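You operate a simulated robot arm through the tools that you are given. There is no shell and no other tool.

You are at the controls of a simulated robot arm. One attempt, no reset.

TASK
Seal port 1 with the plug from the green mat and leak-test the rig at 3 bar.
Fine: tighten the collar, let the dial settle at 3 bar, then open the yellow vent lever and leave it open.
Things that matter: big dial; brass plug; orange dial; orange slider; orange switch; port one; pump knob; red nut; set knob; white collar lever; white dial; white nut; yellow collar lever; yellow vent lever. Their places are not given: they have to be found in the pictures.

It is judged by the outcome, as a careful person would: the job done as asked, and still so three seconds after it is handed in. It fails if anything else is knocked over, pushed out of place, dropped, spilled or broken. Lids that push on must go on centred and level and be pressed home; caps that screw on are set level and turned clockwise until they are tight.

THE ROBOT
A 7-joint arm with a two-finger parallel gripper, fixed in place. Base frame: the origin is at the foot of the arm, x ahead of it, y to its left, z up; the work surface is at about z = 91. Units: cm, degrees, N and s.
Its first joint turns from -132.0 to 132.0 degrees. Payload 3.91 kg.
The TCP is the grasp point between the finger pads, 3 cm short of the fingertips. In the tool frame z runs along the fingers and y along their closing line. The gripper opens to 11 cm. The fingers are 2 cm wide and 1 cm thick; the gripper's body (4.8 by 11.2 cm) begins 5.5 cm behind the TCP.
Orientation is told as [roll, pitch, yaw] about the base's x, y, z axes, in that order, counted from this pose: with the fingers straight down and closing along the base's y, the tool's x points along the base's -x, its y along +y and its z along -z.

THE INTERFACE
- The arm moves only by the tool play_rows. Its argument "steps" is a list of rows, each an object (a shift or turn left out is 0, a gripper value left out holds the last) with "rot": the turn, a rotation vector about the tool's x, y, z in units of 180 degrees (1.0 is 180 degrees), a list of three; "translation": the shift along the tool's x, y, z in units of 100 mm (1.0 is 100 mm), a list of three; "fingers": the opening in per cent of the stroke, from 0 (shut) to 100 (fully open). In form: [{"rot": [ax, ay, az], "translation": [dx, dy, dz], "fingers": fingers}, ...]. A call has 1 to 20 rows; each row is the pose to reach, as a shift and turn from the pose commanded when the call began, along the tool's axes at that moment. A call with a number of a shift or a turn outside -1 to 1 is refused whole. Rows are played at 5 a second. More than 5 cm and 8.6 degrees between two rows, or a gripper value outside its range, and nothing of the call is played. Where a pose cannot be reached the arm comes as near as it can. A force on the tool above 90 N (or 10 N above the force at the start of the call, whichever is more), or a blocked arm, ends the call early, and 0.2 s more pass. The fingers move at their own pace (about 10.8 cm/s each) and stop on an object; they squeeze with about 30 N. The grip force told is the motor's: it shows also when the fingers shut on nothing. Time passes only in rows, and 0.2 s behind the last, so rows that repeat a pose let the fingers close. It gives the time, the measured TCP pose, the force on the tool (base axes), the opening and the grip force at its end, in the units of the frame above (readings bear some noise), with the torque about the TCP (base axes, N m) and any sound that the robot's microphone picked up.
- Cameras (640 x 400 px; columns grow to the right, rows downward): "scene" is fixed at [40.19, 51.2, 150.26]; the picture's right is [0.22, 0.98, 0.00], its down [0.80, -0.18, -0.57] and it looks along [-0.55, 0.12, -0.82] (base axes); focal length 214 px, centre (320, 200). "wrist" rides on the gripper at [7.2, 1.7, -10.3] in the tool frame; the picture's right is [-0.23, 0.97, 0.00], its down [-0.76, -0.18, -0.62] and it looks along [-0.61, -0.14, 0.78] (tool axes); focal length 222 px, centre (320, 200).
- get_image(camera): a new picture of that camera. No time passes.
- locate(camera, pixels): for up to 12 pixels [column, row] of the newest picture of that camera ("zoom" is the newest enlarged one), the place [x, y, z] in the base frame of the surface seen there, good to about 0.3 cm, but the place of the scene camera against the robot may be out by one fixed shift of up to 1.8 cm in any direction. No time passes.
- inspect(camera, box): a new picture of the part [left, top, right, bottom] of that camera's present view, enlarged. No time passes.
- close_job(): hands the job in; it is judged then, once.

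Open the gripper and draw the arm clear of the work before you hand the job in, unless the task says otherwise.

The tools are called after "Emit:" as a command line: name --argument value ..., lists and objects as JSON in quotes. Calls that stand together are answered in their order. play_rows: Moves the arm, as the interface text tells. Its arguments: {"type":"object","properties":{"steps":{"type":"array","items":{"type":"object","properties":{"rot":{"type":"array","items":{"type":"number"}},"translation":{"type":"array","items":{"type":"number"}},"fingers":{"type":"number"}}}}},"required":["steps"]} The other tools are called the same way: get_image (camera) takes a picture; locate (camera, pixels) gives the place of the surface under pixels of a picture; inspect (camera, box) takes an enlarged picture of a part of a camera's view; close_job () hands the job in.

At the start:

```text
clock: 0.0
tcp_pos: [21.86, 45.4, 126.76]
tool_rot: [0.1, -0.1, 0.0]
ft_force: [0.8, 0.2, 0.2]
wrist_torque: [0.04, -0.01, 0.01]
opening: 11.04
grip_force: 0.0
```

scene: 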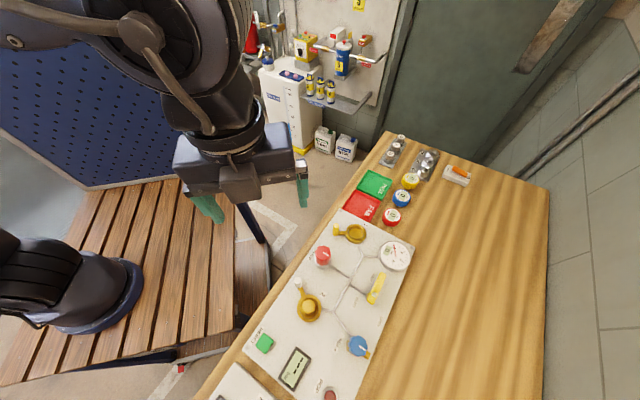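
wrist: 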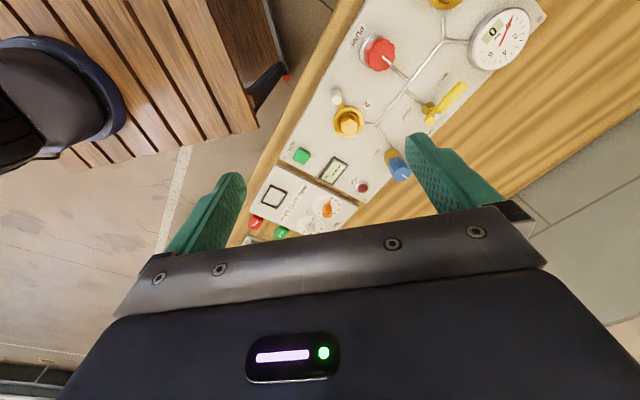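

The scene shows a rig panel with ports, knobs and dials around (330,300). I'll enlarge parts of it to identify everything.

Emit:
inspect --camera "scene" --box '[230, 200, 430, 325]'

Emit:
inspect --camera "scene" --box '[330, 120, 490, 220]'

Emit:
inspect --camera "scene" --box '[200, 300, 400, 400]'

Emit:
inspect --camera "wrist" --box '[230, 0, 550, 240]'

```text
3.20 times, centred on (330, 262) of scene
```

zoom: 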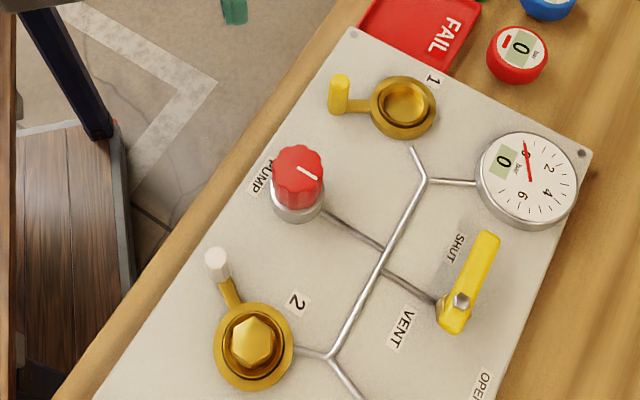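

```text
4.00 times, centred on (410, 170) of scene
```

zoom: 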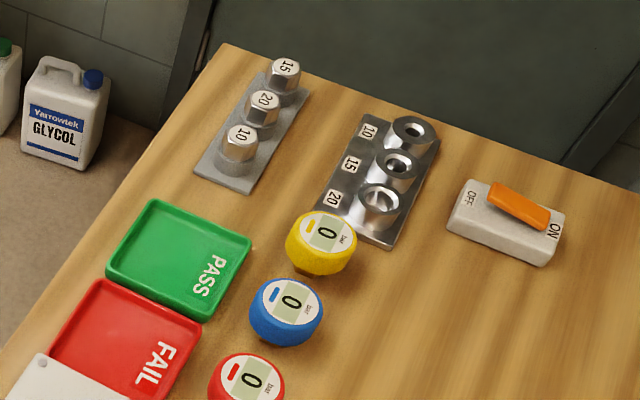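

```text
3.20 times, centred on (300, 350) of scene
```

zoom: 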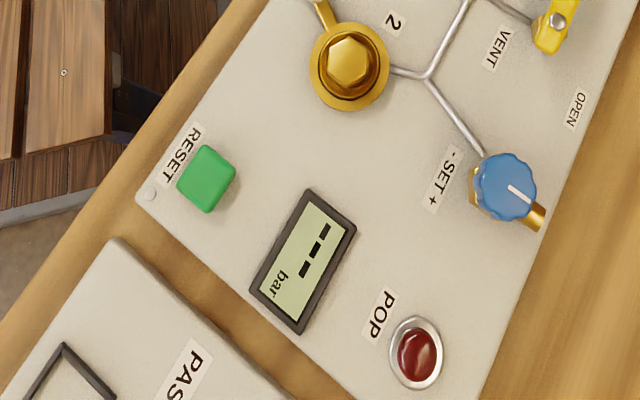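

```text
1.67 times, centred on (390, 120) of wrist
```

zoom: 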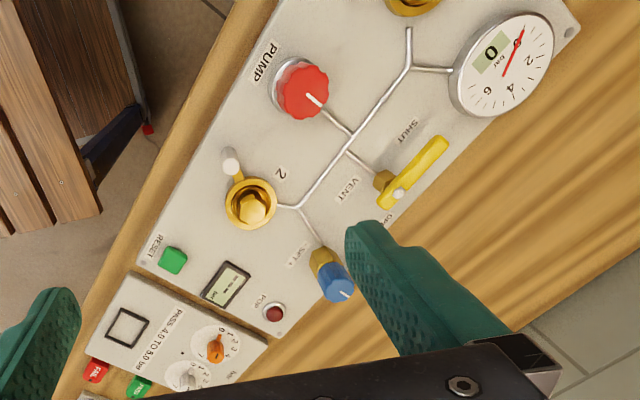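

I can't yet see a green mat with a brass plug (the green PASS tray at (373,185) is empty). I'll locate several key points in the scene to lay out the frame.

Emit:
get_image --camera "scene"

Emit:
locate --camera "scene" --pixels '[[356, 233], [336, 229], [323, 254], [395, 256], [376, 288], [309, 306], [298, 284], [359, 346], [374, 185], [263, 343], [295, 368], [330, 392]]'

Emit:
get_image --camera "wrist"

Emit:
locate --camera "wrist" --pixels '[[379, 53], [349, 121], [337, 97], [499, 38], [450, 105], [398, 168], [273, 196], [327, 208], [282, 232], [258, 222], [302, 156], [445, 2]]'

```text
taken
```

scene: 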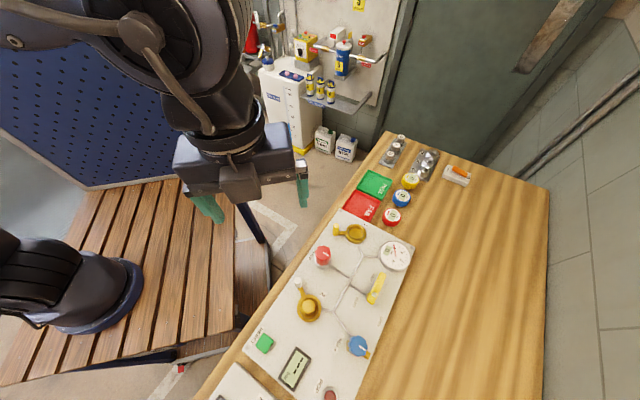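

```text
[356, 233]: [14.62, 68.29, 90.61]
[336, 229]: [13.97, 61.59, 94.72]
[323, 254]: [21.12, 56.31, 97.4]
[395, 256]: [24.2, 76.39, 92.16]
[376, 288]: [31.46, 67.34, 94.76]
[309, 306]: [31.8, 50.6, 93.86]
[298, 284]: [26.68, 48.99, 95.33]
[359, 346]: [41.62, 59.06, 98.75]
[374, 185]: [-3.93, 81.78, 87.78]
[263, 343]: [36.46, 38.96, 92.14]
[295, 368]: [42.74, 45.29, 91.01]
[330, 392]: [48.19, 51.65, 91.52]
```

```text
taken
```

wrist: 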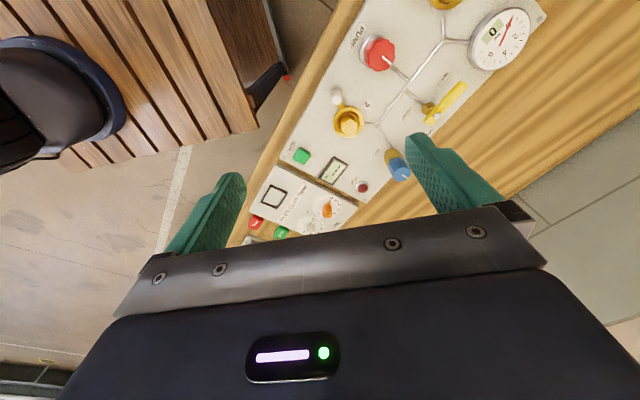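

```text
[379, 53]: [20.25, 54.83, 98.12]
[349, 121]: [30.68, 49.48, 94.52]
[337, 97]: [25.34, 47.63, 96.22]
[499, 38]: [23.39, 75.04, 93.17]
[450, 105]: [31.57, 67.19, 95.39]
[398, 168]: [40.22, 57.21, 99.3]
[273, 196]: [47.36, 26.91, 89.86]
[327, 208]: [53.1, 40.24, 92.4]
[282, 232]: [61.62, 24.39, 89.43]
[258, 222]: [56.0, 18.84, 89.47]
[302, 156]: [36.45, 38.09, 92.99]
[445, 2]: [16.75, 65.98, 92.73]
```

The rig panel runs diagonally from about (14,67) to (48,27) and continues beyond to (61,24). I'll move the arm at height along the bench (+x, −y) to find the green mat with the plug.

Emit:
play_rows --steps '[{"translation": [-0.33, -0.33, 0]}, {"translation": [-0.66, -0.66, 0]}, {"translation": [-1, -1, 0]}, {"translation": [-1, -1, 0]}]'

Emit:
play_rows --steps '[{"translation": [-0.33, -0.33, 0]}, {"translation": [-0.66, -0.66, 0]}, {"translation": [-1, -1, 0]}, {"translation": [-1, -1, 0]}]'

Emit:
get_image --camera "wrist"

Emit:
get_image --camera "scene"

```text
clock: 1.0
tcp_pos: [31.98, 35.1, 126.83]
tool_rot: [0.0, -0.2, 0.0]
ft_force: [-0.7, 0.8, 0.1]
wrist_torque: [-0.05, 0.01, 0.02]
opening: 11.01
grip_force: 0.1
```

```text
clock: 2.0
tcp_pos: [41.87, 25.15, 126.69]
tool_rot: [0.1, -0.1, 0.0]
ft_force: [0.6, 0.8, 0.3]
wrist_torque: [0.03, 0.04, 0.0]
opening: 11.01
grip_force: 0.0
```

```text
taken
```

wrist: 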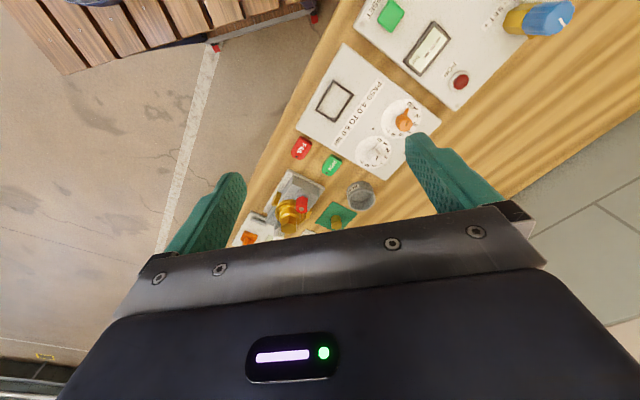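

```text
taken
```

scene: 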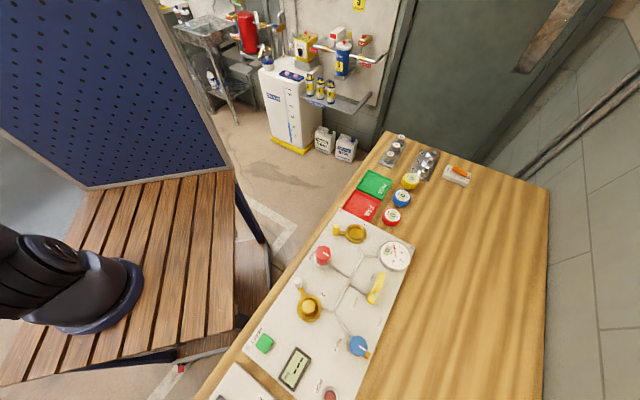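

The green mat with a brass plug on it is visible near wrist pixel (336,216). I'll zoom in there and locate it, then move further along for a better view.

Emit:
inspect --camera "wrist" --box '[220, 130, 400, 250]'

Emit:
locate --camera "wrist" --pixels '[[336, 215], [336, 223], [350, 210], [322, 217], [362, 187], [301, 148], [332, 163], [404, 119], [376, 152], [300, 205]]'

Emit:
play_rows --steps '[{"translation": [-0.33, -0.33, 0]}, {"translation": [-0.66, -0.66, 0]}, {"translation": [-1, -1, 0]}, {"translation": [-1, -1, 0]}]'

Emit:
get_image --camera "wrist"

```text
3.33 times, centred on (310, 190) of wrist
```

zoom: 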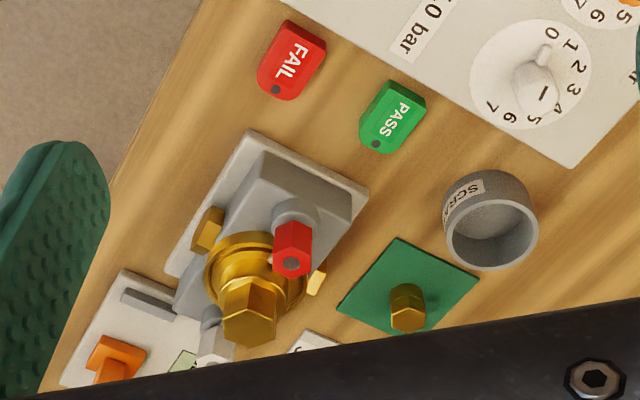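

```text
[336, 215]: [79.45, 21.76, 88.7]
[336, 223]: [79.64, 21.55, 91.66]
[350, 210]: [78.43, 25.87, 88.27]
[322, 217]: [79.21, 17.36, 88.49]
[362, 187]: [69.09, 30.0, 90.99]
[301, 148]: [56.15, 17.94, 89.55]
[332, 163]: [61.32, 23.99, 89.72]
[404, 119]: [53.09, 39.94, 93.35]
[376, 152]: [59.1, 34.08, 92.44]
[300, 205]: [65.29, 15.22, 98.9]
```

```text
clock: 3.0
tcp_pos: [51.89, 15.23, 126.7]
tool_rot: [0.0, -0.1, 0.0]
ft_force: [0.0, -0.8, -0.5]
wrist_torque: [-0.02, 0.0, 0.02]
opening: 11.01
grip_force: 0.0
```

```text
taken
```

wrist: 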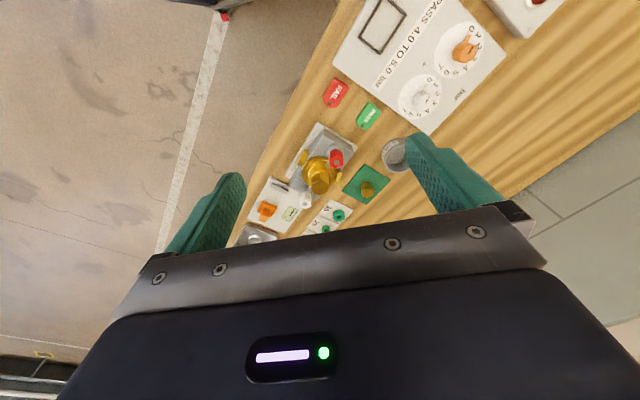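

The mat with the plug is now at wrist pixel (366,185). I'll zoom in for details of it and of the nearby fixtures.

Emit:
inspect --camera "wrist" --box '[240, 110, 420, 250]'

Emit:
locate --camera "wrist" --pixels '[[366, 188], [368, 182], [343, 190], [372, 167], [388, 181], [359, 203], [380, 200], [337, 158], [325, 175]]'

Emit:
play_rows --steps '[{"translation": [-0.33, -0.2, 0.33]}, {"translation": [-0.66, -0.4, 0.66]}, {"translation": [-1, -0.6, 1]}, {"translation": [-1, -0.6, 1]}]'

Emit:
get_image --camera "wrist"

```text
2.86 times, centred on (330, 180) of wrist
```

zoom: 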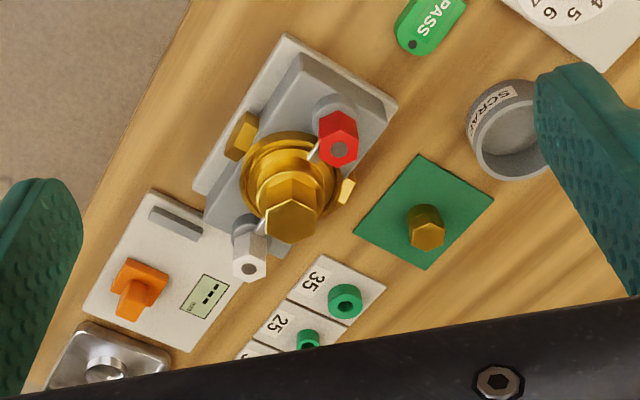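

```text
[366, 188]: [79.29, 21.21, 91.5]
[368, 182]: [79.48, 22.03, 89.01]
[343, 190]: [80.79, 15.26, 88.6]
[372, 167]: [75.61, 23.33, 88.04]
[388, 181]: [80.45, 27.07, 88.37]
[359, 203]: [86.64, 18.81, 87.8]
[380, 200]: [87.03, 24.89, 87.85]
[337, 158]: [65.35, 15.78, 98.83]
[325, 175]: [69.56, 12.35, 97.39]
```

```text
refused: row 1 steps farther than a row can; nothing moved
```

```text
taken
```

wrist: 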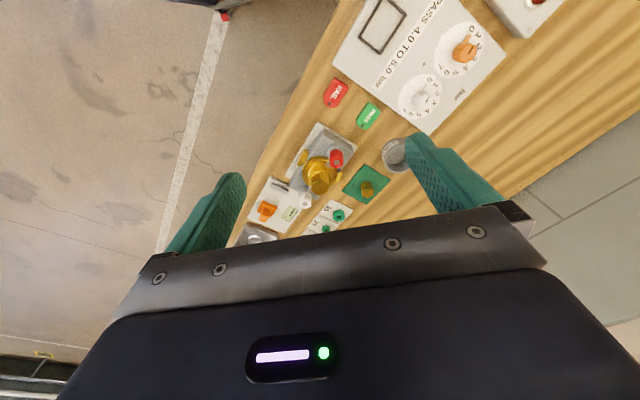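

The row exceeded the 5 cm step. I'll repeat with smaller steps, going toward (62,24,112) to get a closer look at the plug.

Emit:
play_rows --steps '[{"translation": [-0.25, 0.2, 0.25]}, {"translation": [-0.5, 0.4, 0.5]}, {"translation": [-0.75, 0.6, 0.75]}, {"translation": [-1, 0.8, 1]}, {"translation": [-1, 0.8, 1]}]'

Emit:
get_image --camera "wrist"

Emit:
inspect --camera "wrist" --box '[200, 60, 440, 220]'

```text
clock: 4.2
tcp_pos: [62.04, 23.34, 116.67]
tool_rot: [0.2, -0.2, 0.0]
ft_force: [0.0, 0.1, 0.3]
wrist_torque: [-0.03, -0.03, -0.02]
opening: 11.0
grip_force: 0.1
```

```text
taken
```

wrist: 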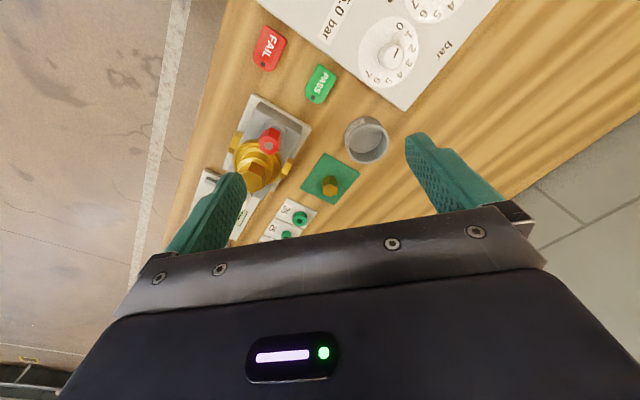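

```text
2.50 times, centred on (320, 140) of wrist
```

zoom: 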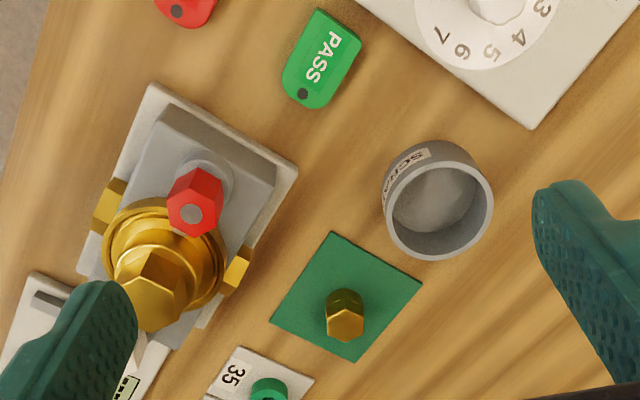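

The plug at (330,186) stands upright with its hex head up. I'll locate its top, sides and the mat.

Emit:
locate --camera "wrist" --pixels '[[329, 189], [330, 180], [325, 188], [335, 189], [329, 193], [330, 172], [310, 185], [350, 175], [305, 187], [357, 170], [330, 155], [340, 203]]'

Emit:
inspect --camera "wrist" --box '[295, 145, 367, 205]'

```text
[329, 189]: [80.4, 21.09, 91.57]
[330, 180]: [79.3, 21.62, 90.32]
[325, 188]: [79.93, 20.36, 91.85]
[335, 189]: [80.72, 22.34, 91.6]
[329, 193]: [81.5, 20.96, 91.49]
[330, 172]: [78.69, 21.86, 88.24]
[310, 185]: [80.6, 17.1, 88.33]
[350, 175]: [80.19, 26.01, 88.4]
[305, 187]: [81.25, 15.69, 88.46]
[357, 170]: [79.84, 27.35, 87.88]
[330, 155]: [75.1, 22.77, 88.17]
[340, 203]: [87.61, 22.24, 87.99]
```

```text
6.67 times, centred on (331, 175) of wrist
```

zoom: 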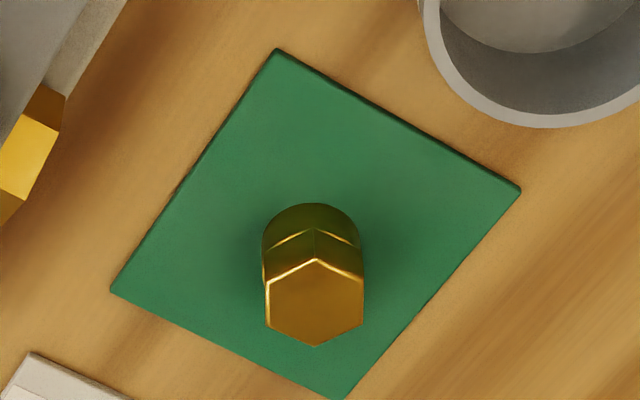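

The surface here reads z≈88, and the plug's hex head (top at about (80.3,21.3,91.6)) has two flats whose normals lie along the picture's right. I'll yaw the tool −13.4° to match the flats and drop in closer for a precise look.

Emit:
play_rows --steps '[{"translation": [-0.25, 0.02, 0.25], "rot": [0, 0, 0.0186], "fingers": 50}, {"translation": [-0.5, 0.04, 0.5], "rot": [0, 0, 0.0372], "fingers": 50}, {"translation": [-0.75, 0.05, 0.75], "rot": [0, 0, 0.0558], "fingers": 50}, {"translation": [-0.99, 0.07, 1.0], "rot": [0, 0, 0.0744], "fingers": 50}, {"translation": [-0.99, 0.07, 1.0], "rot": [0, 0, 0.0744], "fingers": 50}]'

Emit:
get_image --camera "wrist"

```text
clock: 5.4
tcp_pos: [71.98, 24.03, 106.71]
tool_rot: [0.1, 0.0, -13.4]
ft_force: [-0.2, -0.4, 0.4]
wrist_torque: [-0.01, -0.01, 0.0]
opening: 5.5
grip_force: 0.0
```

```text
taken
```

wrist: 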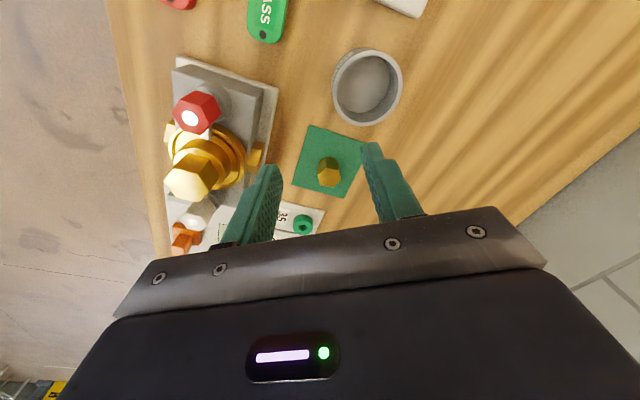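

The plug is now at (329,172) between the fingers. I'll zoom in and locate its top and base.

Emit:
inspect --camera "wrist" --box '[280, 115, 380, 205]'

Emit:
locate --camera "wrist" --pixels '[[330, 176], [324, 176], [336, 176], [330, 181], [330, 171], [331, 163], [330, 156], [305, 180], [350, 160], [309, 220], [363, 85], [240, 150]]'

```text
4.44 times, centred on (330, 160) of wrist
```

zoom: 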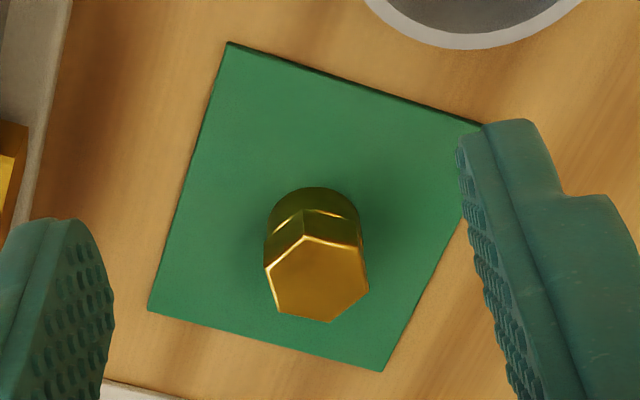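

```text
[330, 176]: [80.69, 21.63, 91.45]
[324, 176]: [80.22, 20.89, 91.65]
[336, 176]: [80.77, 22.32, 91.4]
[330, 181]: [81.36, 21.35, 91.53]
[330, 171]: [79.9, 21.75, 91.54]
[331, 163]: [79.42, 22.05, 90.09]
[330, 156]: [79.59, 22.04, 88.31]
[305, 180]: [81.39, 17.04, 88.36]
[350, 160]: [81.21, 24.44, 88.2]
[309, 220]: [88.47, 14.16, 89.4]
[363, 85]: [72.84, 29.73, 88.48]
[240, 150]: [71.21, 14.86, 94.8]
```

The plug top centre computes to about (80.85,21.35,91.5), with flats aligned to the closing line. I'll move above it at z=98 and check.

Emit:
play_rows --steps '[{"translation": [-0.231, -0.014, 0.217]}, {"translation": [-0.462, -0.028, 0.435]}, {"translation": [-0.694, -0.041, 0.652]}, {"translation": [-0.925, -0.055, 0.87]}, {"translation": [-0.925, -0.055, 0.87]}]'

Emit:
get_image --camera "wrist"

Emit:
get_image --camera "scene"

```text
clock: 6.6
tcp_pos: [80.79, 21.44, 97.97]
tool_rot: [0.2, -0.1, -13.5]
ft_force: [0.9, -0.5, 1.2]
wrist_torque: [-0.02, 0.01, -0.02]
opening: 5.5
grip_force: 0.1
```

```text
taken
```

wrist: 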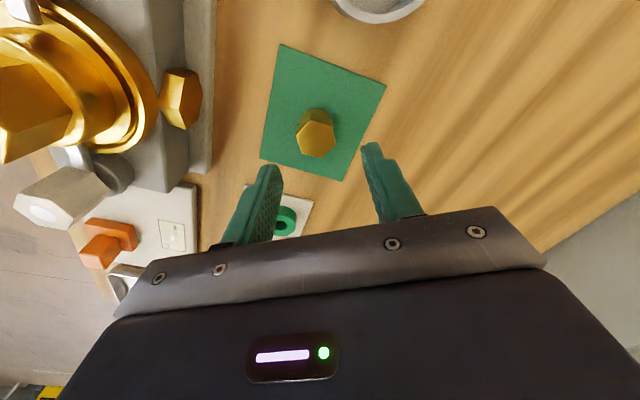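

```text
taken
```

scene: 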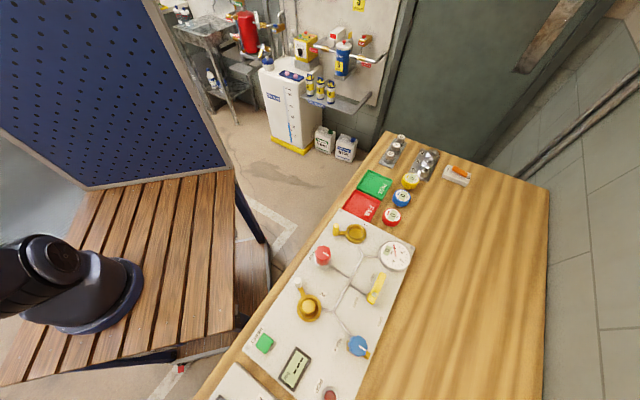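

The arm is above the plug; plug top appears around (316,139), expected (320,142) if centred. I'll zoom for the precise offset.

Emit:
inspect --camera "wrist" --box '[276, 95, 356, 175]'

Emit:
locate --camera "wrist" --pixels '[[316, 139], [310, 140], [323, 138], [316, 134], [316, 145], [318, 108], [290, 130]]'

```text
5.00 times, centred on (316, 135) of wrist
```

zoom: 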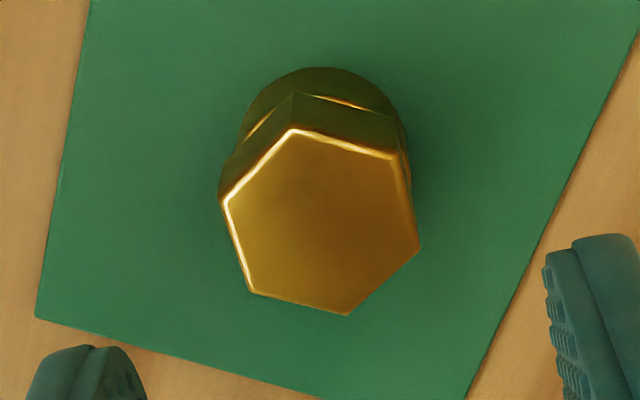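

```text
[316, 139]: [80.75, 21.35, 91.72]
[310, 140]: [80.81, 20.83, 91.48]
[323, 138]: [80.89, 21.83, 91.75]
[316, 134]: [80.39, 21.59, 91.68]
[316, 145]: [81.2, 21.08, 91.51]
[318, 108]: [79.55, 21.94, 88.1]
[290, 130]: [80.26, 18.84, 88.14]
```

The zoomed hex centre is at (316.2,139.3), indicating the plug is about 0.2 cm off along tool +x and −y. I'll correct for that and descend to z=92.9 so the fingertips only engage the hex head, then close.

Emit:
play_rows --steps '[{"translation": [0.02, -0.016, 0.17]}, {"translation": [0.02, -0.016, 0.34]}, {"translation": [0.02, -0.016, 0.507]}, {"translation": [0.02, -0.016, 0.507]}]'

Emit:
get_image --camera "wrist"

Emit:
inspect --camera "wrist" --box '[256, 110, 384, 220]'

```text
clock: 7.6
tcp_pos: [80.49, 21.33, 93.13]
tool_rot: [0.2, -0.1, -13.5]
ft_force: [0.2, -0.2, 0.8]
wrist_torque: [0.0, 0.01, -0.02]
opening: 5.51
grip_force: 0.1
```

```text
taken
```

wrist: 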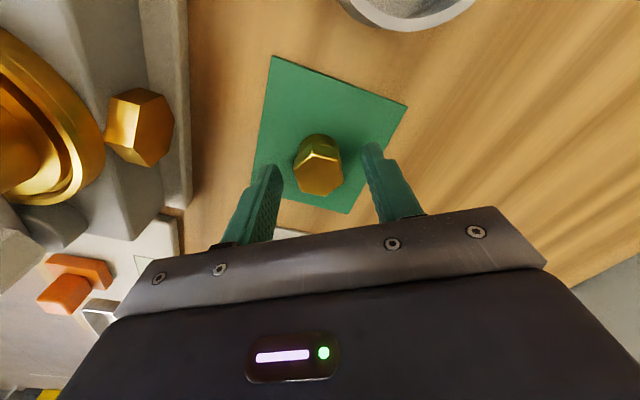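

```text
3.64 times, centred on (320, 165) of wrist
```

zoom: 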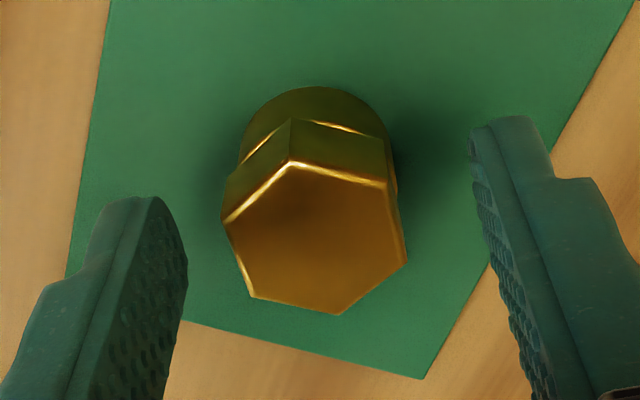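

The plug sits centred between the fingers (hex centre ≈(319,176), expected (320,175)). I'll close the gripper.

Emit:
play_rows --steps '[{"fingers": 15}, {"fingers": 0}, {"fingers": 0}, {"fingers": 0}, {"fingers": 0}]'

Emit:
inspect --camera "wrist" --box '[256, 110, 384, 220]'

```text
clock: 8.8
tcp_pos: [80.42, 21.36, 92.97]
tool_rot: [0.0, -0.1, -13.4]
ft_force: [0.5, -1.6, 0.0]
wrist_torque: [-0.04, -0.02, -0.01]
opening: 3.29
grip_force: 29.6
```

```text
3.64 times, centred on (320, 165) of wrist
```

zoom: 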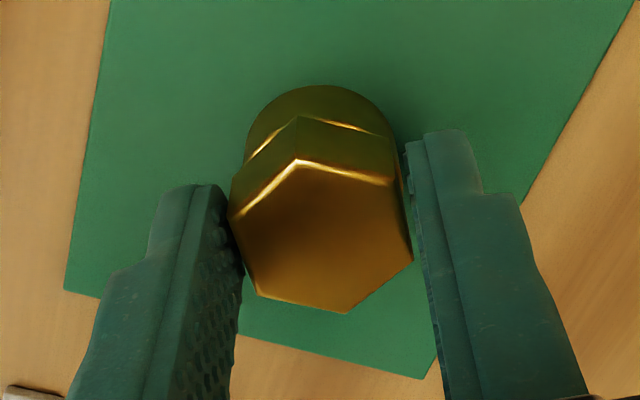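

Gripped at opening 3.29 with 29.6 N. I'll lift the plug straight up and check the hold.

Emit:
play_rows --steps '[{"translation": [0, 0, -0.2]}, {"translation": [0, 0, -0.5]}, {"translation": [0, 0, -0.8]}, {"translation": [0, 0, -1]}, {"translation": [0, 0, -1]}]'

Emit:
play_rows --steps '[{"translation": [0, 0, -0.4]}, {"translation": [0, 0, -0.8]}, {"translation": [0, 0, -1]}, {"translation": [0, 0, -1]}]'

Emit:
get_image --camera "wrist"

Emit:
inspect --camera "wrist" --box '[256, 110, 384, 220]'

```text
clock: 10.0
tcp_pos: [80.34, 21.26, 103.18]
tool_rot: [0.0, 0.0, -13.4]
ft_force: [-0.7, 0.3, -1.1]
wrist_torque: [0.0, 0.01, -0.01]
opening: 3.27
grip_force: 29.7
```

```text
clock: 11.0
tcp_pos: [80.37, 21.31, 113.04]
tool_rot: [0.2, -0.1, -13.5]
ft_force: [0.2, 0.0, -0.8]
wrist_torque: [0.05, 0.0, 0.03]
opening: 3.24
grip_force: 30.4
```

```text
taken
```

wrist: 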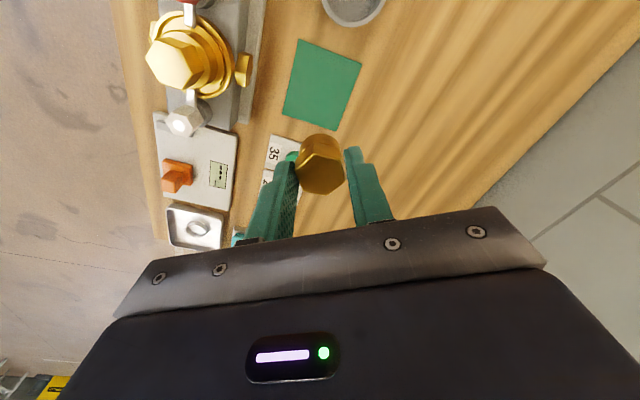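

```text
3.64 times, centred on (320, 165) of wrist
```

zoom: 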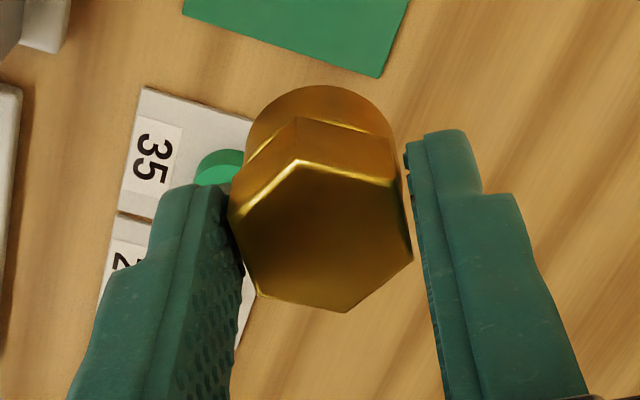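

The plug is held firmly and level. I'll carry it at z≈113 along to the port 1 end, turning the wrist as I go.

Emit:
play_rows --steps '[{"translation": [0.25, 0, 0], "rot": [0, 0, -0.0456]}, {"translation": [0.5, 0, 0], "rot": [0, 0, -0.0911]}, {"translation": [0.75, 0, 0], "rot": [0, 0, -0.1367]}, {"translation": [1, 0, 0], "rot": [0, 0, -0.1822]}, {"translation": [1, 0, 0], "rot": [0, 0, -0.1822]}]'

Emit:
play_rows --steps '[{"translation": [0.24, 0.25, 0]}, {"translation": [0.48, 0.5, 0]}, {"translation": [0.73, 0.75, 0]}, {"translation": [0.968, 1, 0]}]'

Emit:
play_rows --steps '[{"translation": [0.24, 0.25, 0]}, {"translation": [0.48, 0.5, 0]}, {"translation": [0.73, 0.75, 0]}, {"translation": [0.968, 1, 0]}]'

Emit:
play_rows --steps '[{"translation": [0.24, 0.25, 0]}, {"translation": [0.48, 0.5, 0]}, {"translation": [0.73, 0.75, 0]}, {"translation": [0.968, 1, 0]}]'

Emit:
play_rows --steps '[{"translation": [0.24, 0.25, 0]}, {"translation": [0.48, 0.5, 0]}, {"translation": [0.73, 0.75, 0]}, {"translation": [0.968, 1, 0]}, {"translation": [0.968, 1, 0]}]'

Emit:
get_image --camera "wrist"

```text
clock: 12.2
tcp_pos: [70.69, 23.67, 113.05]
tool_rot: [0.1, -0.2, 19.6]
ft_force: [-0.5, 0.2, -1.2]
wrist_torque: [-0.02, 0.0, 0.0]
opening: 3.28
grip_force: 29.7
```

```text
clock: 13.2
tcp_pos: [58.39, 29.84, 112.93]
tool_rot: [0.1, -0.1, 19.4]
ft_force: [0.7, -0.7, -1.8]
wrist_torque: [0.0, 0.01, 0.0]
opening: 3.25
grip_force: 30.2
```

```text
clock: 14.2
tcp_pos: [45.74, 36.17, 112.98]
tool_rot: [0.2, -0.1, 19.4]
ft_force: [0.9, 0.2, -1.5]
wrist_torque: [-0.01, 0.04, -0.01]
opening: 3.25
grip_force: 30.1
```

```text
clock: 15.2
tcp_pos: [33.47, 42.35, 112.95]
tool_rot: [0.1, 0.0, 19.4]
ft_force: [0.5, 0.2, -1.8]
wrist_torque: [0.02, -0.03, 0.0]
opening: 3.26
grip_force: 29.7
```

```text
clock: 16.4
tcp_pos: [20.83, 48.51, 113.01]
tool_rot: [0.1, -0.2, 19.4]
ft_force: [0.0, 0.0, -1.3]
wrist_torque: [-0.03, -0.01, 0.02]
opening: 3.24
grip_force: 29.7
```

```text
taken
```

wrist: 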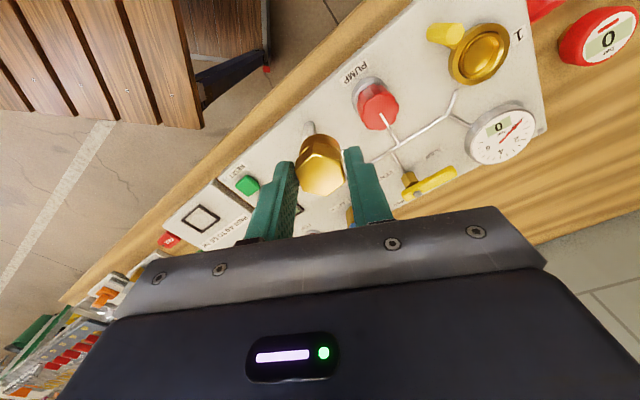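

Port 1 (collar with yellow lever) is now visible at (480,52). I'll continue there while rotating the wrist to yaw 75° so the camera faces the panel squarely.

Emit:
play_rows --steps '[{"translation": [0.12, 0.125, 0], "rot": [0, 0, -0.0386]}, {"translation": [0.24, 0.25, 0], "rot": [0, 0, -0.0772]}, {"translation": [0.36, 0.375, 0], "rot": [0, 0, -0.1158]}, {"translation": [0.48, 0.5, 0], "rot": [0, 0, -0.1544]}, {"translation": [0.6, 0.625, 0], "rot": [0, 0, -0.193]}, {"translation": [0.72, 0.75, 0], "rot": [0, 0, -0.2316]}, {"translation": [0.84, 0.875, 0], "rot": [0, 0, -0.2702]}, {"translation": [0.96, 1, 0], "rot": [0, 0, -0.3088]}, {"translation": [0.96, 1, 0], "rot": [0, 0, -0.3088]}]'

Emit:
get_image --camera "wrist"

Emit:
inspect --camera "wrist" --box '[180, 0, 500, 200]'

Emit:
get_image --camera "scene"

```text
clock: 18.4
tcp_pos: [8.49, 54.89, 113.06]
tool_rot: [-0.1, -0.3, 75.0]
ft_force: [0.1, -1.0, -1.0]
wrist_torque: [-0.01, 0.05, 0.0]
opening: 3.27
grip_force: 30.2
```

```text
taken
```

wrist: 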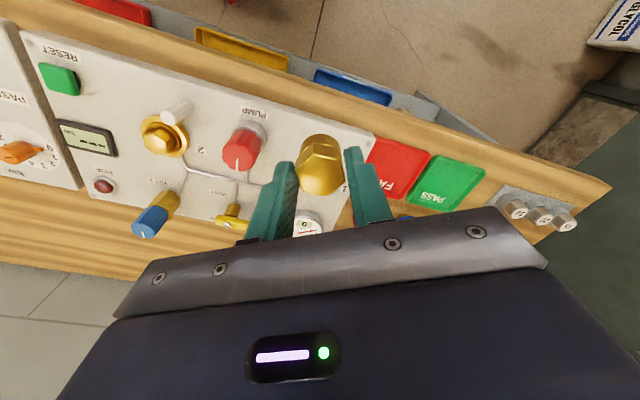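

```text
2.00 times, centred on (340, 100) of wrist
```

zoom: 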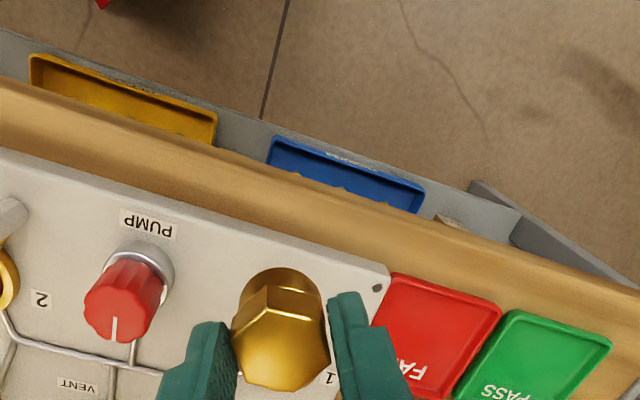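

```text
taken
```

scene: 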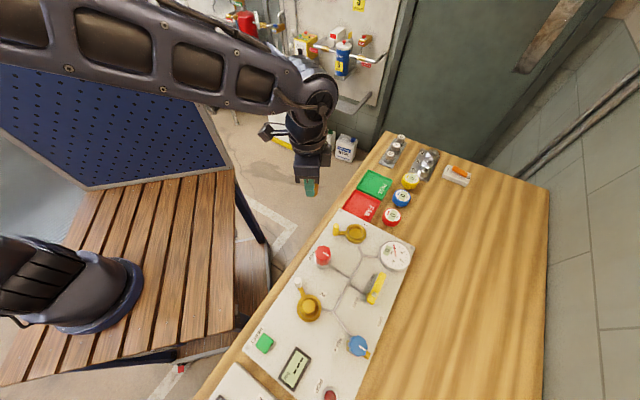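

Port 1 is hidden behind the held plug in the wrist view. I'll move the TCP over the port (roughly (13.5,66,113)), where it should appear above the plug in the picture.

Emit:
play_rows --steps '[{"translation": [-0.35, -0.06, 0]}, {"translation": [-0.7, -0.12, 0]}, {"translation": [-1, -0.17, 0]}, {"translation": [-1, -0.17, 0]}]'

Emit:
get_image --camera "wrist"

Emit:
inspect --camera "wrist" --box '[200, 0, 440, 150]'

```text
clock: 19.4
tcp_pos: [12.66, 63.82, 113.06]
tool_rot: [-0.1, -0.2, 75.0]
ft_force: [0.2, 0.6, -2.0]
wrist_torque: [-0.05, 0.0, 0.0]
opening: 3.26
grip_force: 29.8
```

```text
taken
```

wrist: 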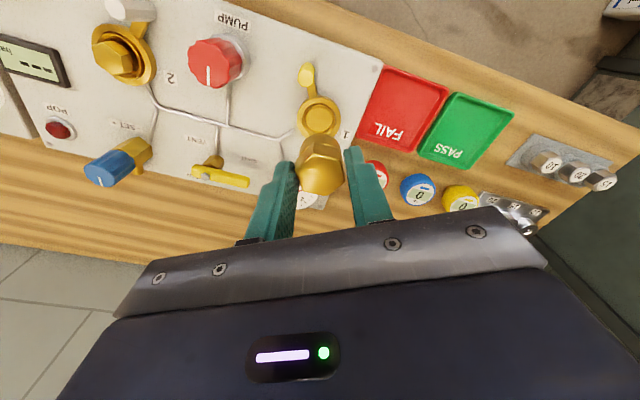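

```text
2.67 times, centred on (320, 75) of wrist
```

zoom: 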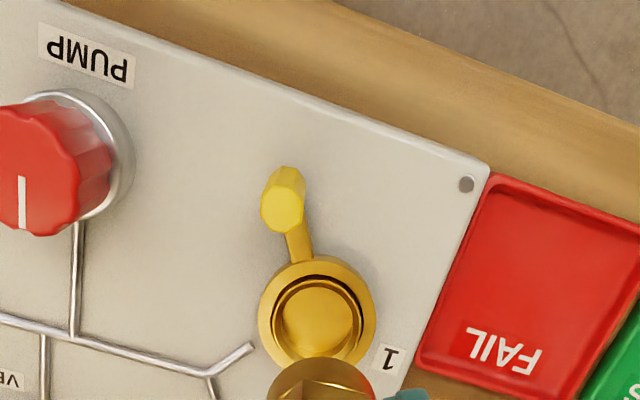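

Port 1 shows at about (317,117), with its yellow collar lever at (306,75). I'll locate the collar, bore, lever and panel.

Emit:
locate --camera "wrist" --pixels '[[318, 117], [300, 114], [338, 114], [317, 97], [306, 106], [330, 104], [311, 88], [305, 72], [285, 90], [350, 100], [310, 126], [325, 126]]'

Emit:
inspect --camera "wrist" --box '[270, 50, 370, 140]'

```text
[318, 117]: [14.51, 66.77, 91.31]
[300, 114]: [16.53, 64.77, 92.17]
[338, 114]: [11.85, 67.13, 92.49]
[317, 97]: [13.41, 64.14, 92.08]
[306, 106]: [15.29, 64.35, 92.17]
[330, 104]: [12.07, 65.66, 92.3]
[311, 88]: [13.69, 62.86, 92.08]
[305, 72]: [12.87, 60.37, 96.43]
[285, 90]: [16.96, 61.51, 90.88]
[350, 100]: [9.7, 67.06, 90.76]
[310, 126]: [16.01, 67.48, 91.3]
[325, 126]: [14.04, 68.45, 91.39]
```

```text
4.44 times, centred on (320, 95) of wrist
```

zoom: 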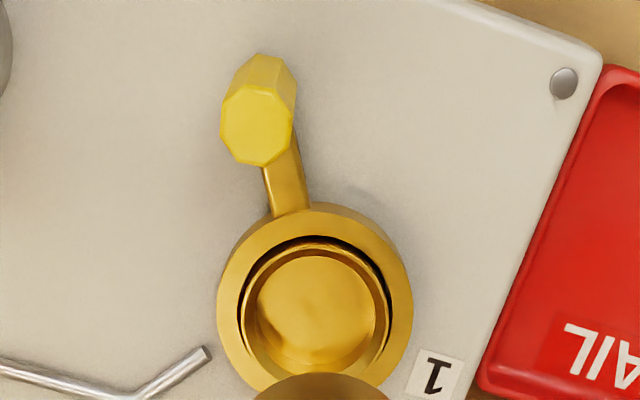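

The port bore centre works out near (14.5,67.05), with collar rim z≈92.2 and bore floor z≈91.3. I'll move above it at z=103 to refine the alignment.

Emit:
play_rows --steps '[{"translation": [-0.12, -0.03, 0.33]}, {"translation": [-0.24, -0.06, 0.66]}, {"translation": [-0.36, -0.094, 1.0]}, {"translation": [-0.36, -0.094, 1.0]}, {"translation": [-0.36, -0.094, 1.0]}]'

Emit:
get_image --camera "wrist"

Emit:
inspect --camera "wrist" --box '[256, 70, 384, 200]'

Emit:
inspect --camera "scene" --box '[300, 180, 420, 255]'

```text
clock: 20.6
tcp_pos: [14.66, 67.26, 102.97]
tool_rot: [-0.1, -0.1, 75.0]
ft_force: [0.5, 0.3, -1.3]
wrist_torque: [0.03, 0.03, 0.03]
opening: 3.28
grip_force: 29.5
```

```text
taken
```

wrist: 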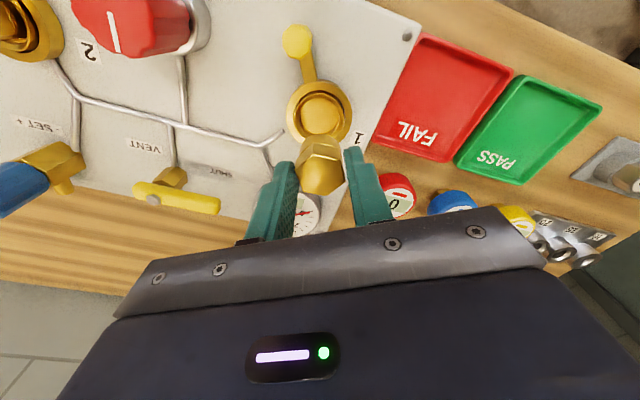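

```text
3.08 times, centred on (320, 135) of wrist
```

zoom: 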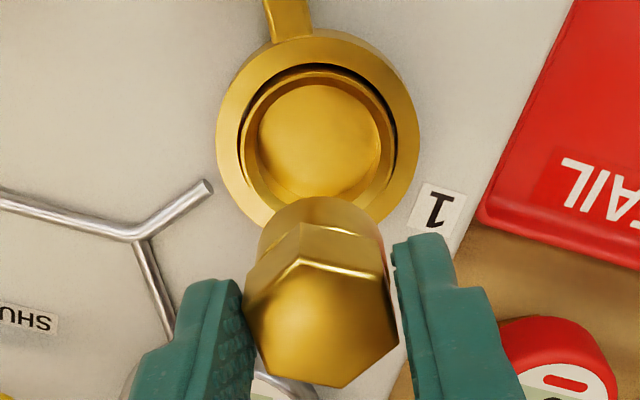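

```text
5.33 times, centred on (360, 218) of scene
```

zoom: 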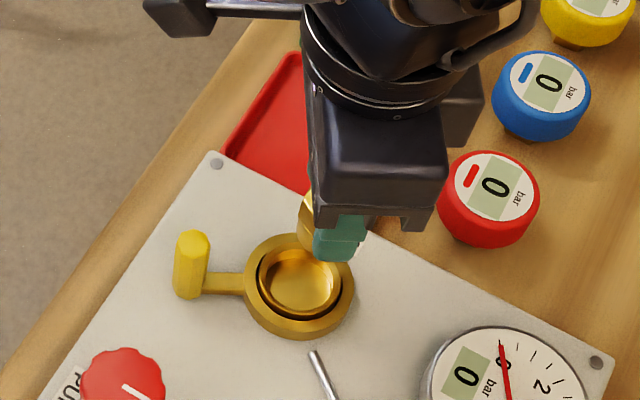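

The plug hangs just in front of port 1 at zoom (320,140). I'll locate several rim points from this closer view to pin down the centre.

Emit:
locate --camera "wrist" --pixels '[[320, 117], [303, 117], [336, 117], [320, 100], [308, 105], [331, 105], [290, 117], [349, 117], [320, 86], [297, 96], [344, 98], [297, 40]]'

Emit:
inspect --camera "wrist" --box '[280, 75, 360, 145]'

```text
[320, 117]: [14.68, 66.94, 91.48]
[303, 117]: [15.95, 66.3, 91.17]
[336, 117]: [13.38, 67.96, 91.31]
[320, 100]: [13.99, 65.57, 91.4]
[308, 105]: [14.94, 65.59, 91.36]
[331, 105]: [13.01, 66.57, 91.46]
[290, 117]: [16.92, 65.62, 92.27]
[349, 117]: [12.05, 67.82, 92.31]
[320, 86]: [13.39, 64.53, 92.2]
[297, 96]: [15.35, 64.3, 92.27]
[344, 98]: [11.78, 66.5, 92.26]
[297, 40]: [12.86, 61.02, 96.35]
```

```text
5.71 times, centred on (320, 110) of wrist
```

zoom: 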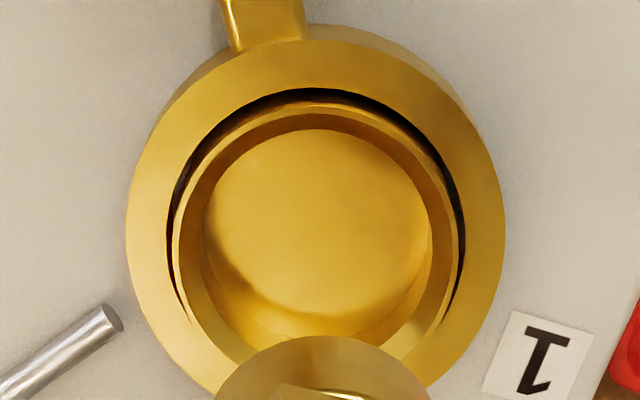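

Fitting the rim points gives a centre offset of about +0.4 cm along tool x from the TCP. I'll shift and descend to z≈98.5, just above the rim, and re-check.

Emit:
play_rows --steps '[{"translation": [0.04, 0.004, 0.0]}, {"translation": [0.042, 0.004, 0.2]}, {"translation": [0.042, 0.004, 0.44]}, {"translation": [0.042, 0.004, 0.44]}, {"translation": [0.042, 0.004, 0.44]}]'

Emit:
get_image --camera "wrist"

Emit:
inspect --camera "wrist" --box '[268, 100, 372, 210]'

Emit:
inspect --camera "scene" --box '[310, 190, 406, 250]'

```text
clock: 21.8
tcp_pos: [14.57, 66.77, 98.58]
tool_rot: [-0.2, 0.0, 75.0]
ft_force: [0.4, 0.0, -1.7]
wrist_torque: [-0.02, -0.02, -0.03]
opening: 3.27
grip_force: 30.1
```

```text
taken
```

wrist: 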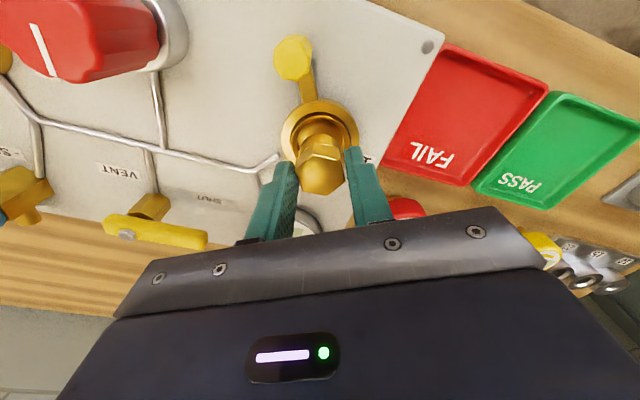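

```text
3.64 times, centred on (320, 155) of wrist
```

zoom: 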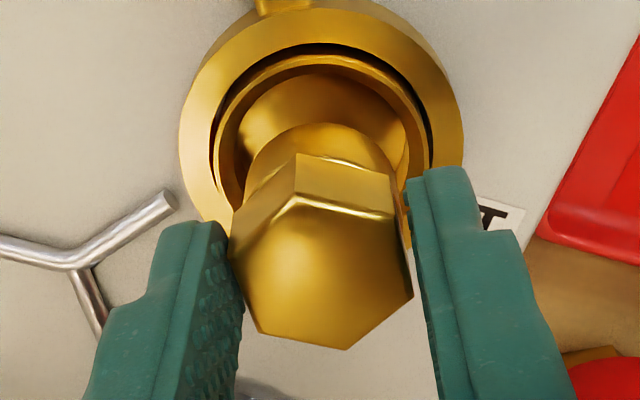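

```text
6.67 times, centred on (358, 220) of scene
```

zoom: 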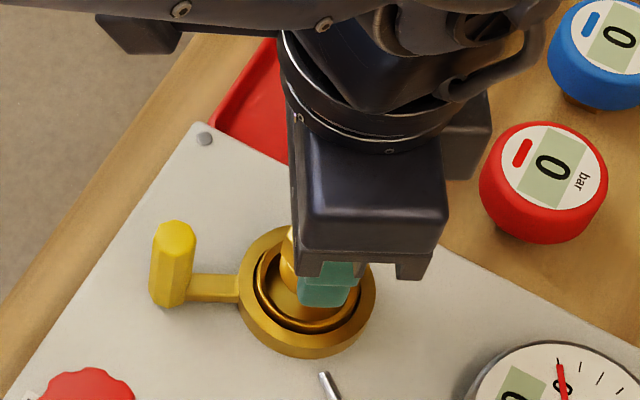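

Collar centre at zoom (321,149) versus the expected (320,153): the plug is aligned to within ~0.1 cm. I'll lower it gently into the bore.

Emit:
play_rows --steps '[{"translation": [0.006, 0, 0.05]}, {"translation": [0.006, 0, 0.1]}, {"translation": [0.006, 0, 0.15]}, {"translation": [0.006, 0, 0.19]}, {"translation": [0.006, 0, 0.19]}]'

Emit:
get_image --camera "wrist"

Emit:
inspect --camera "wrist" --box '[268, 100, 372, 210]'

```text
clock: 23.0
tcp_pos: [14.47, 66.73, 96.69]
tool_rot: [-0.1, -0.1, 75.0]
ft_force: [-0.5, -0.2, -1.6]
wrist_torque: [-0.02, 0.0, 0.01]
opening: 3.26
grip_force: 30.2
```

```text
taken
```

wrist: 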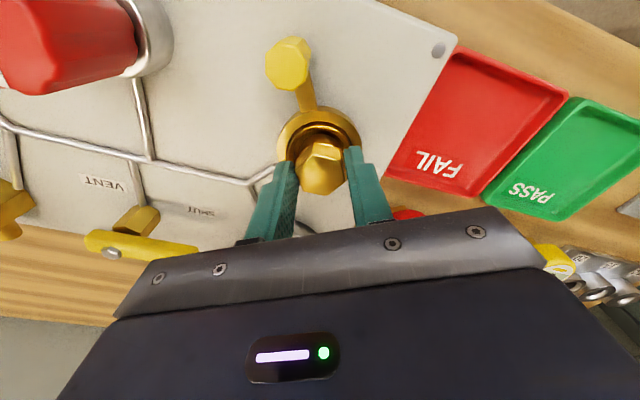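

```text
3.64 times, centred on (320, 155) of wrist
```

zoom: 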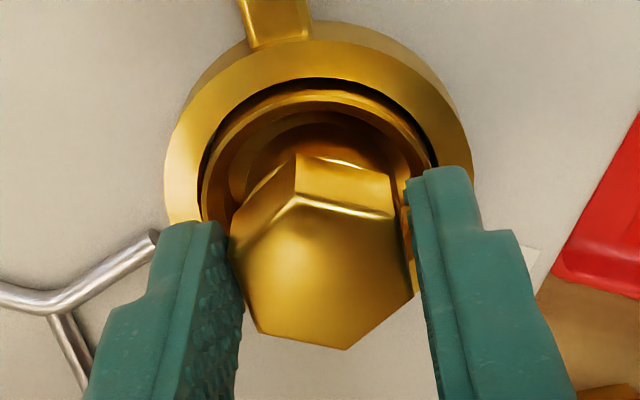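

The plug is entering the bore centrally with no contact force. I'll continue lowering to z≈96.2 in small steps.

Emit:
play_rows --steps '[{"translation": [0, 0, 0.015]}, {"translation": [0, 0, 0.03]}, {"translation": [0, 0, 0.045]}, {"translation": [0, 0, 0.045]}]'

Emit:
play_rows --steps '[{"translation": [0, 0, 0.01]}, {"translation": [0, 0, 0.02]}, {"translation": [0, 0, 0.03]}, {"translation": [0, 0, 0.03]}]'

Emit:
inspect --camera "wrist" --box '[268, 100, 372, 210]'

```text
clock: 24.0
tcp_pos: [14.34, 66.75, 96.32]
tool_rot: [-0.1, -0.2, 74.9]
ft_force: [0.0, -0.3, -1.6]
wrist_torque: [-0.01, 0.06, -0.04]
opening: 3.27
grip_force: 30.0
```

```text
clock: 25.0
tcp_pos: [14.44, 66.71, 96.09]
tool_rot: [-0.2, -0.2, 75.0]
ft_force: [1.4, -4.4, 21.2]
wrist_torque: [-0.22, 0.03, 0.0]
opening: 3.27
grip_force: 30.3
```

```text
3.64 times, centred on (320, 155) of wrist
```

zoom: 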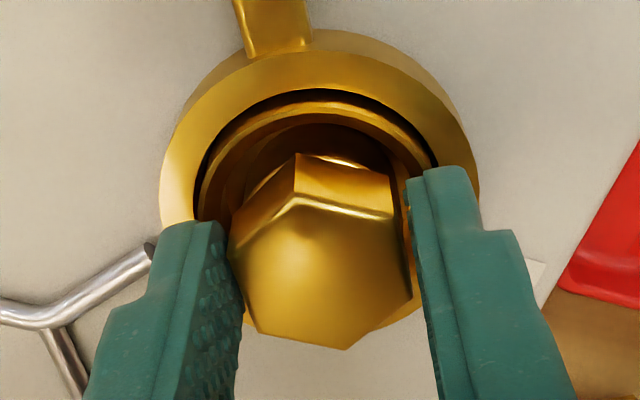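

Contact at z≈96.09 with 21 N, which matches the plug base reaching the bore floor (91.3). I'll press slightly more to see whether it moves further.

Emit:
play_rows --steps '[{"translation": [0, 0, 0.01]}, {"translation": [0, 0, 0.02]}, {"translation": [0, 0, 0.02]}]'

Emit:
inspect --camera "wrist" --box '[268, 100, 372, 210]'

Emit:
inspect --camera "scene" --box '[310, 190, 406, 250]'

```text
clock: 25.8
tcp_pos: [14.53, 66.76, 95.94]
tool_rot: [-0.1, -0.2, 75.0]
ft_force: [4.1, 2.8, 24.3]
wrist_torque: [0.16, -0.15, -0.04]
opening: 3.28
grip_force: 29.4
```

```text
3.64 times, centred on (320, 155) of wrist
```

zoom: 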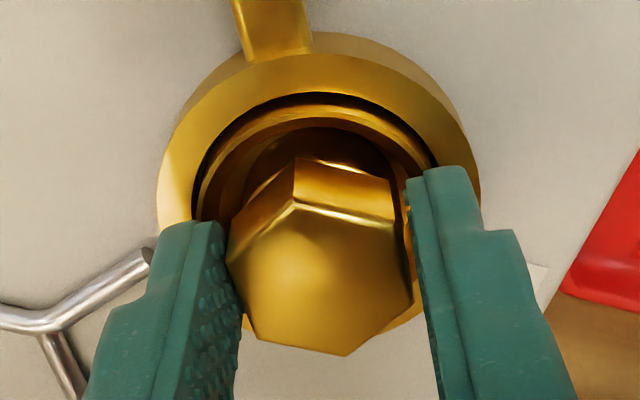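

```text
6.67 times, centred on (358, 220) of scene
```

zoom: 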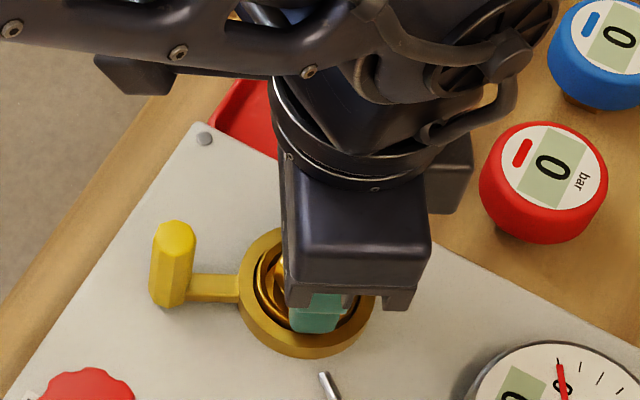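

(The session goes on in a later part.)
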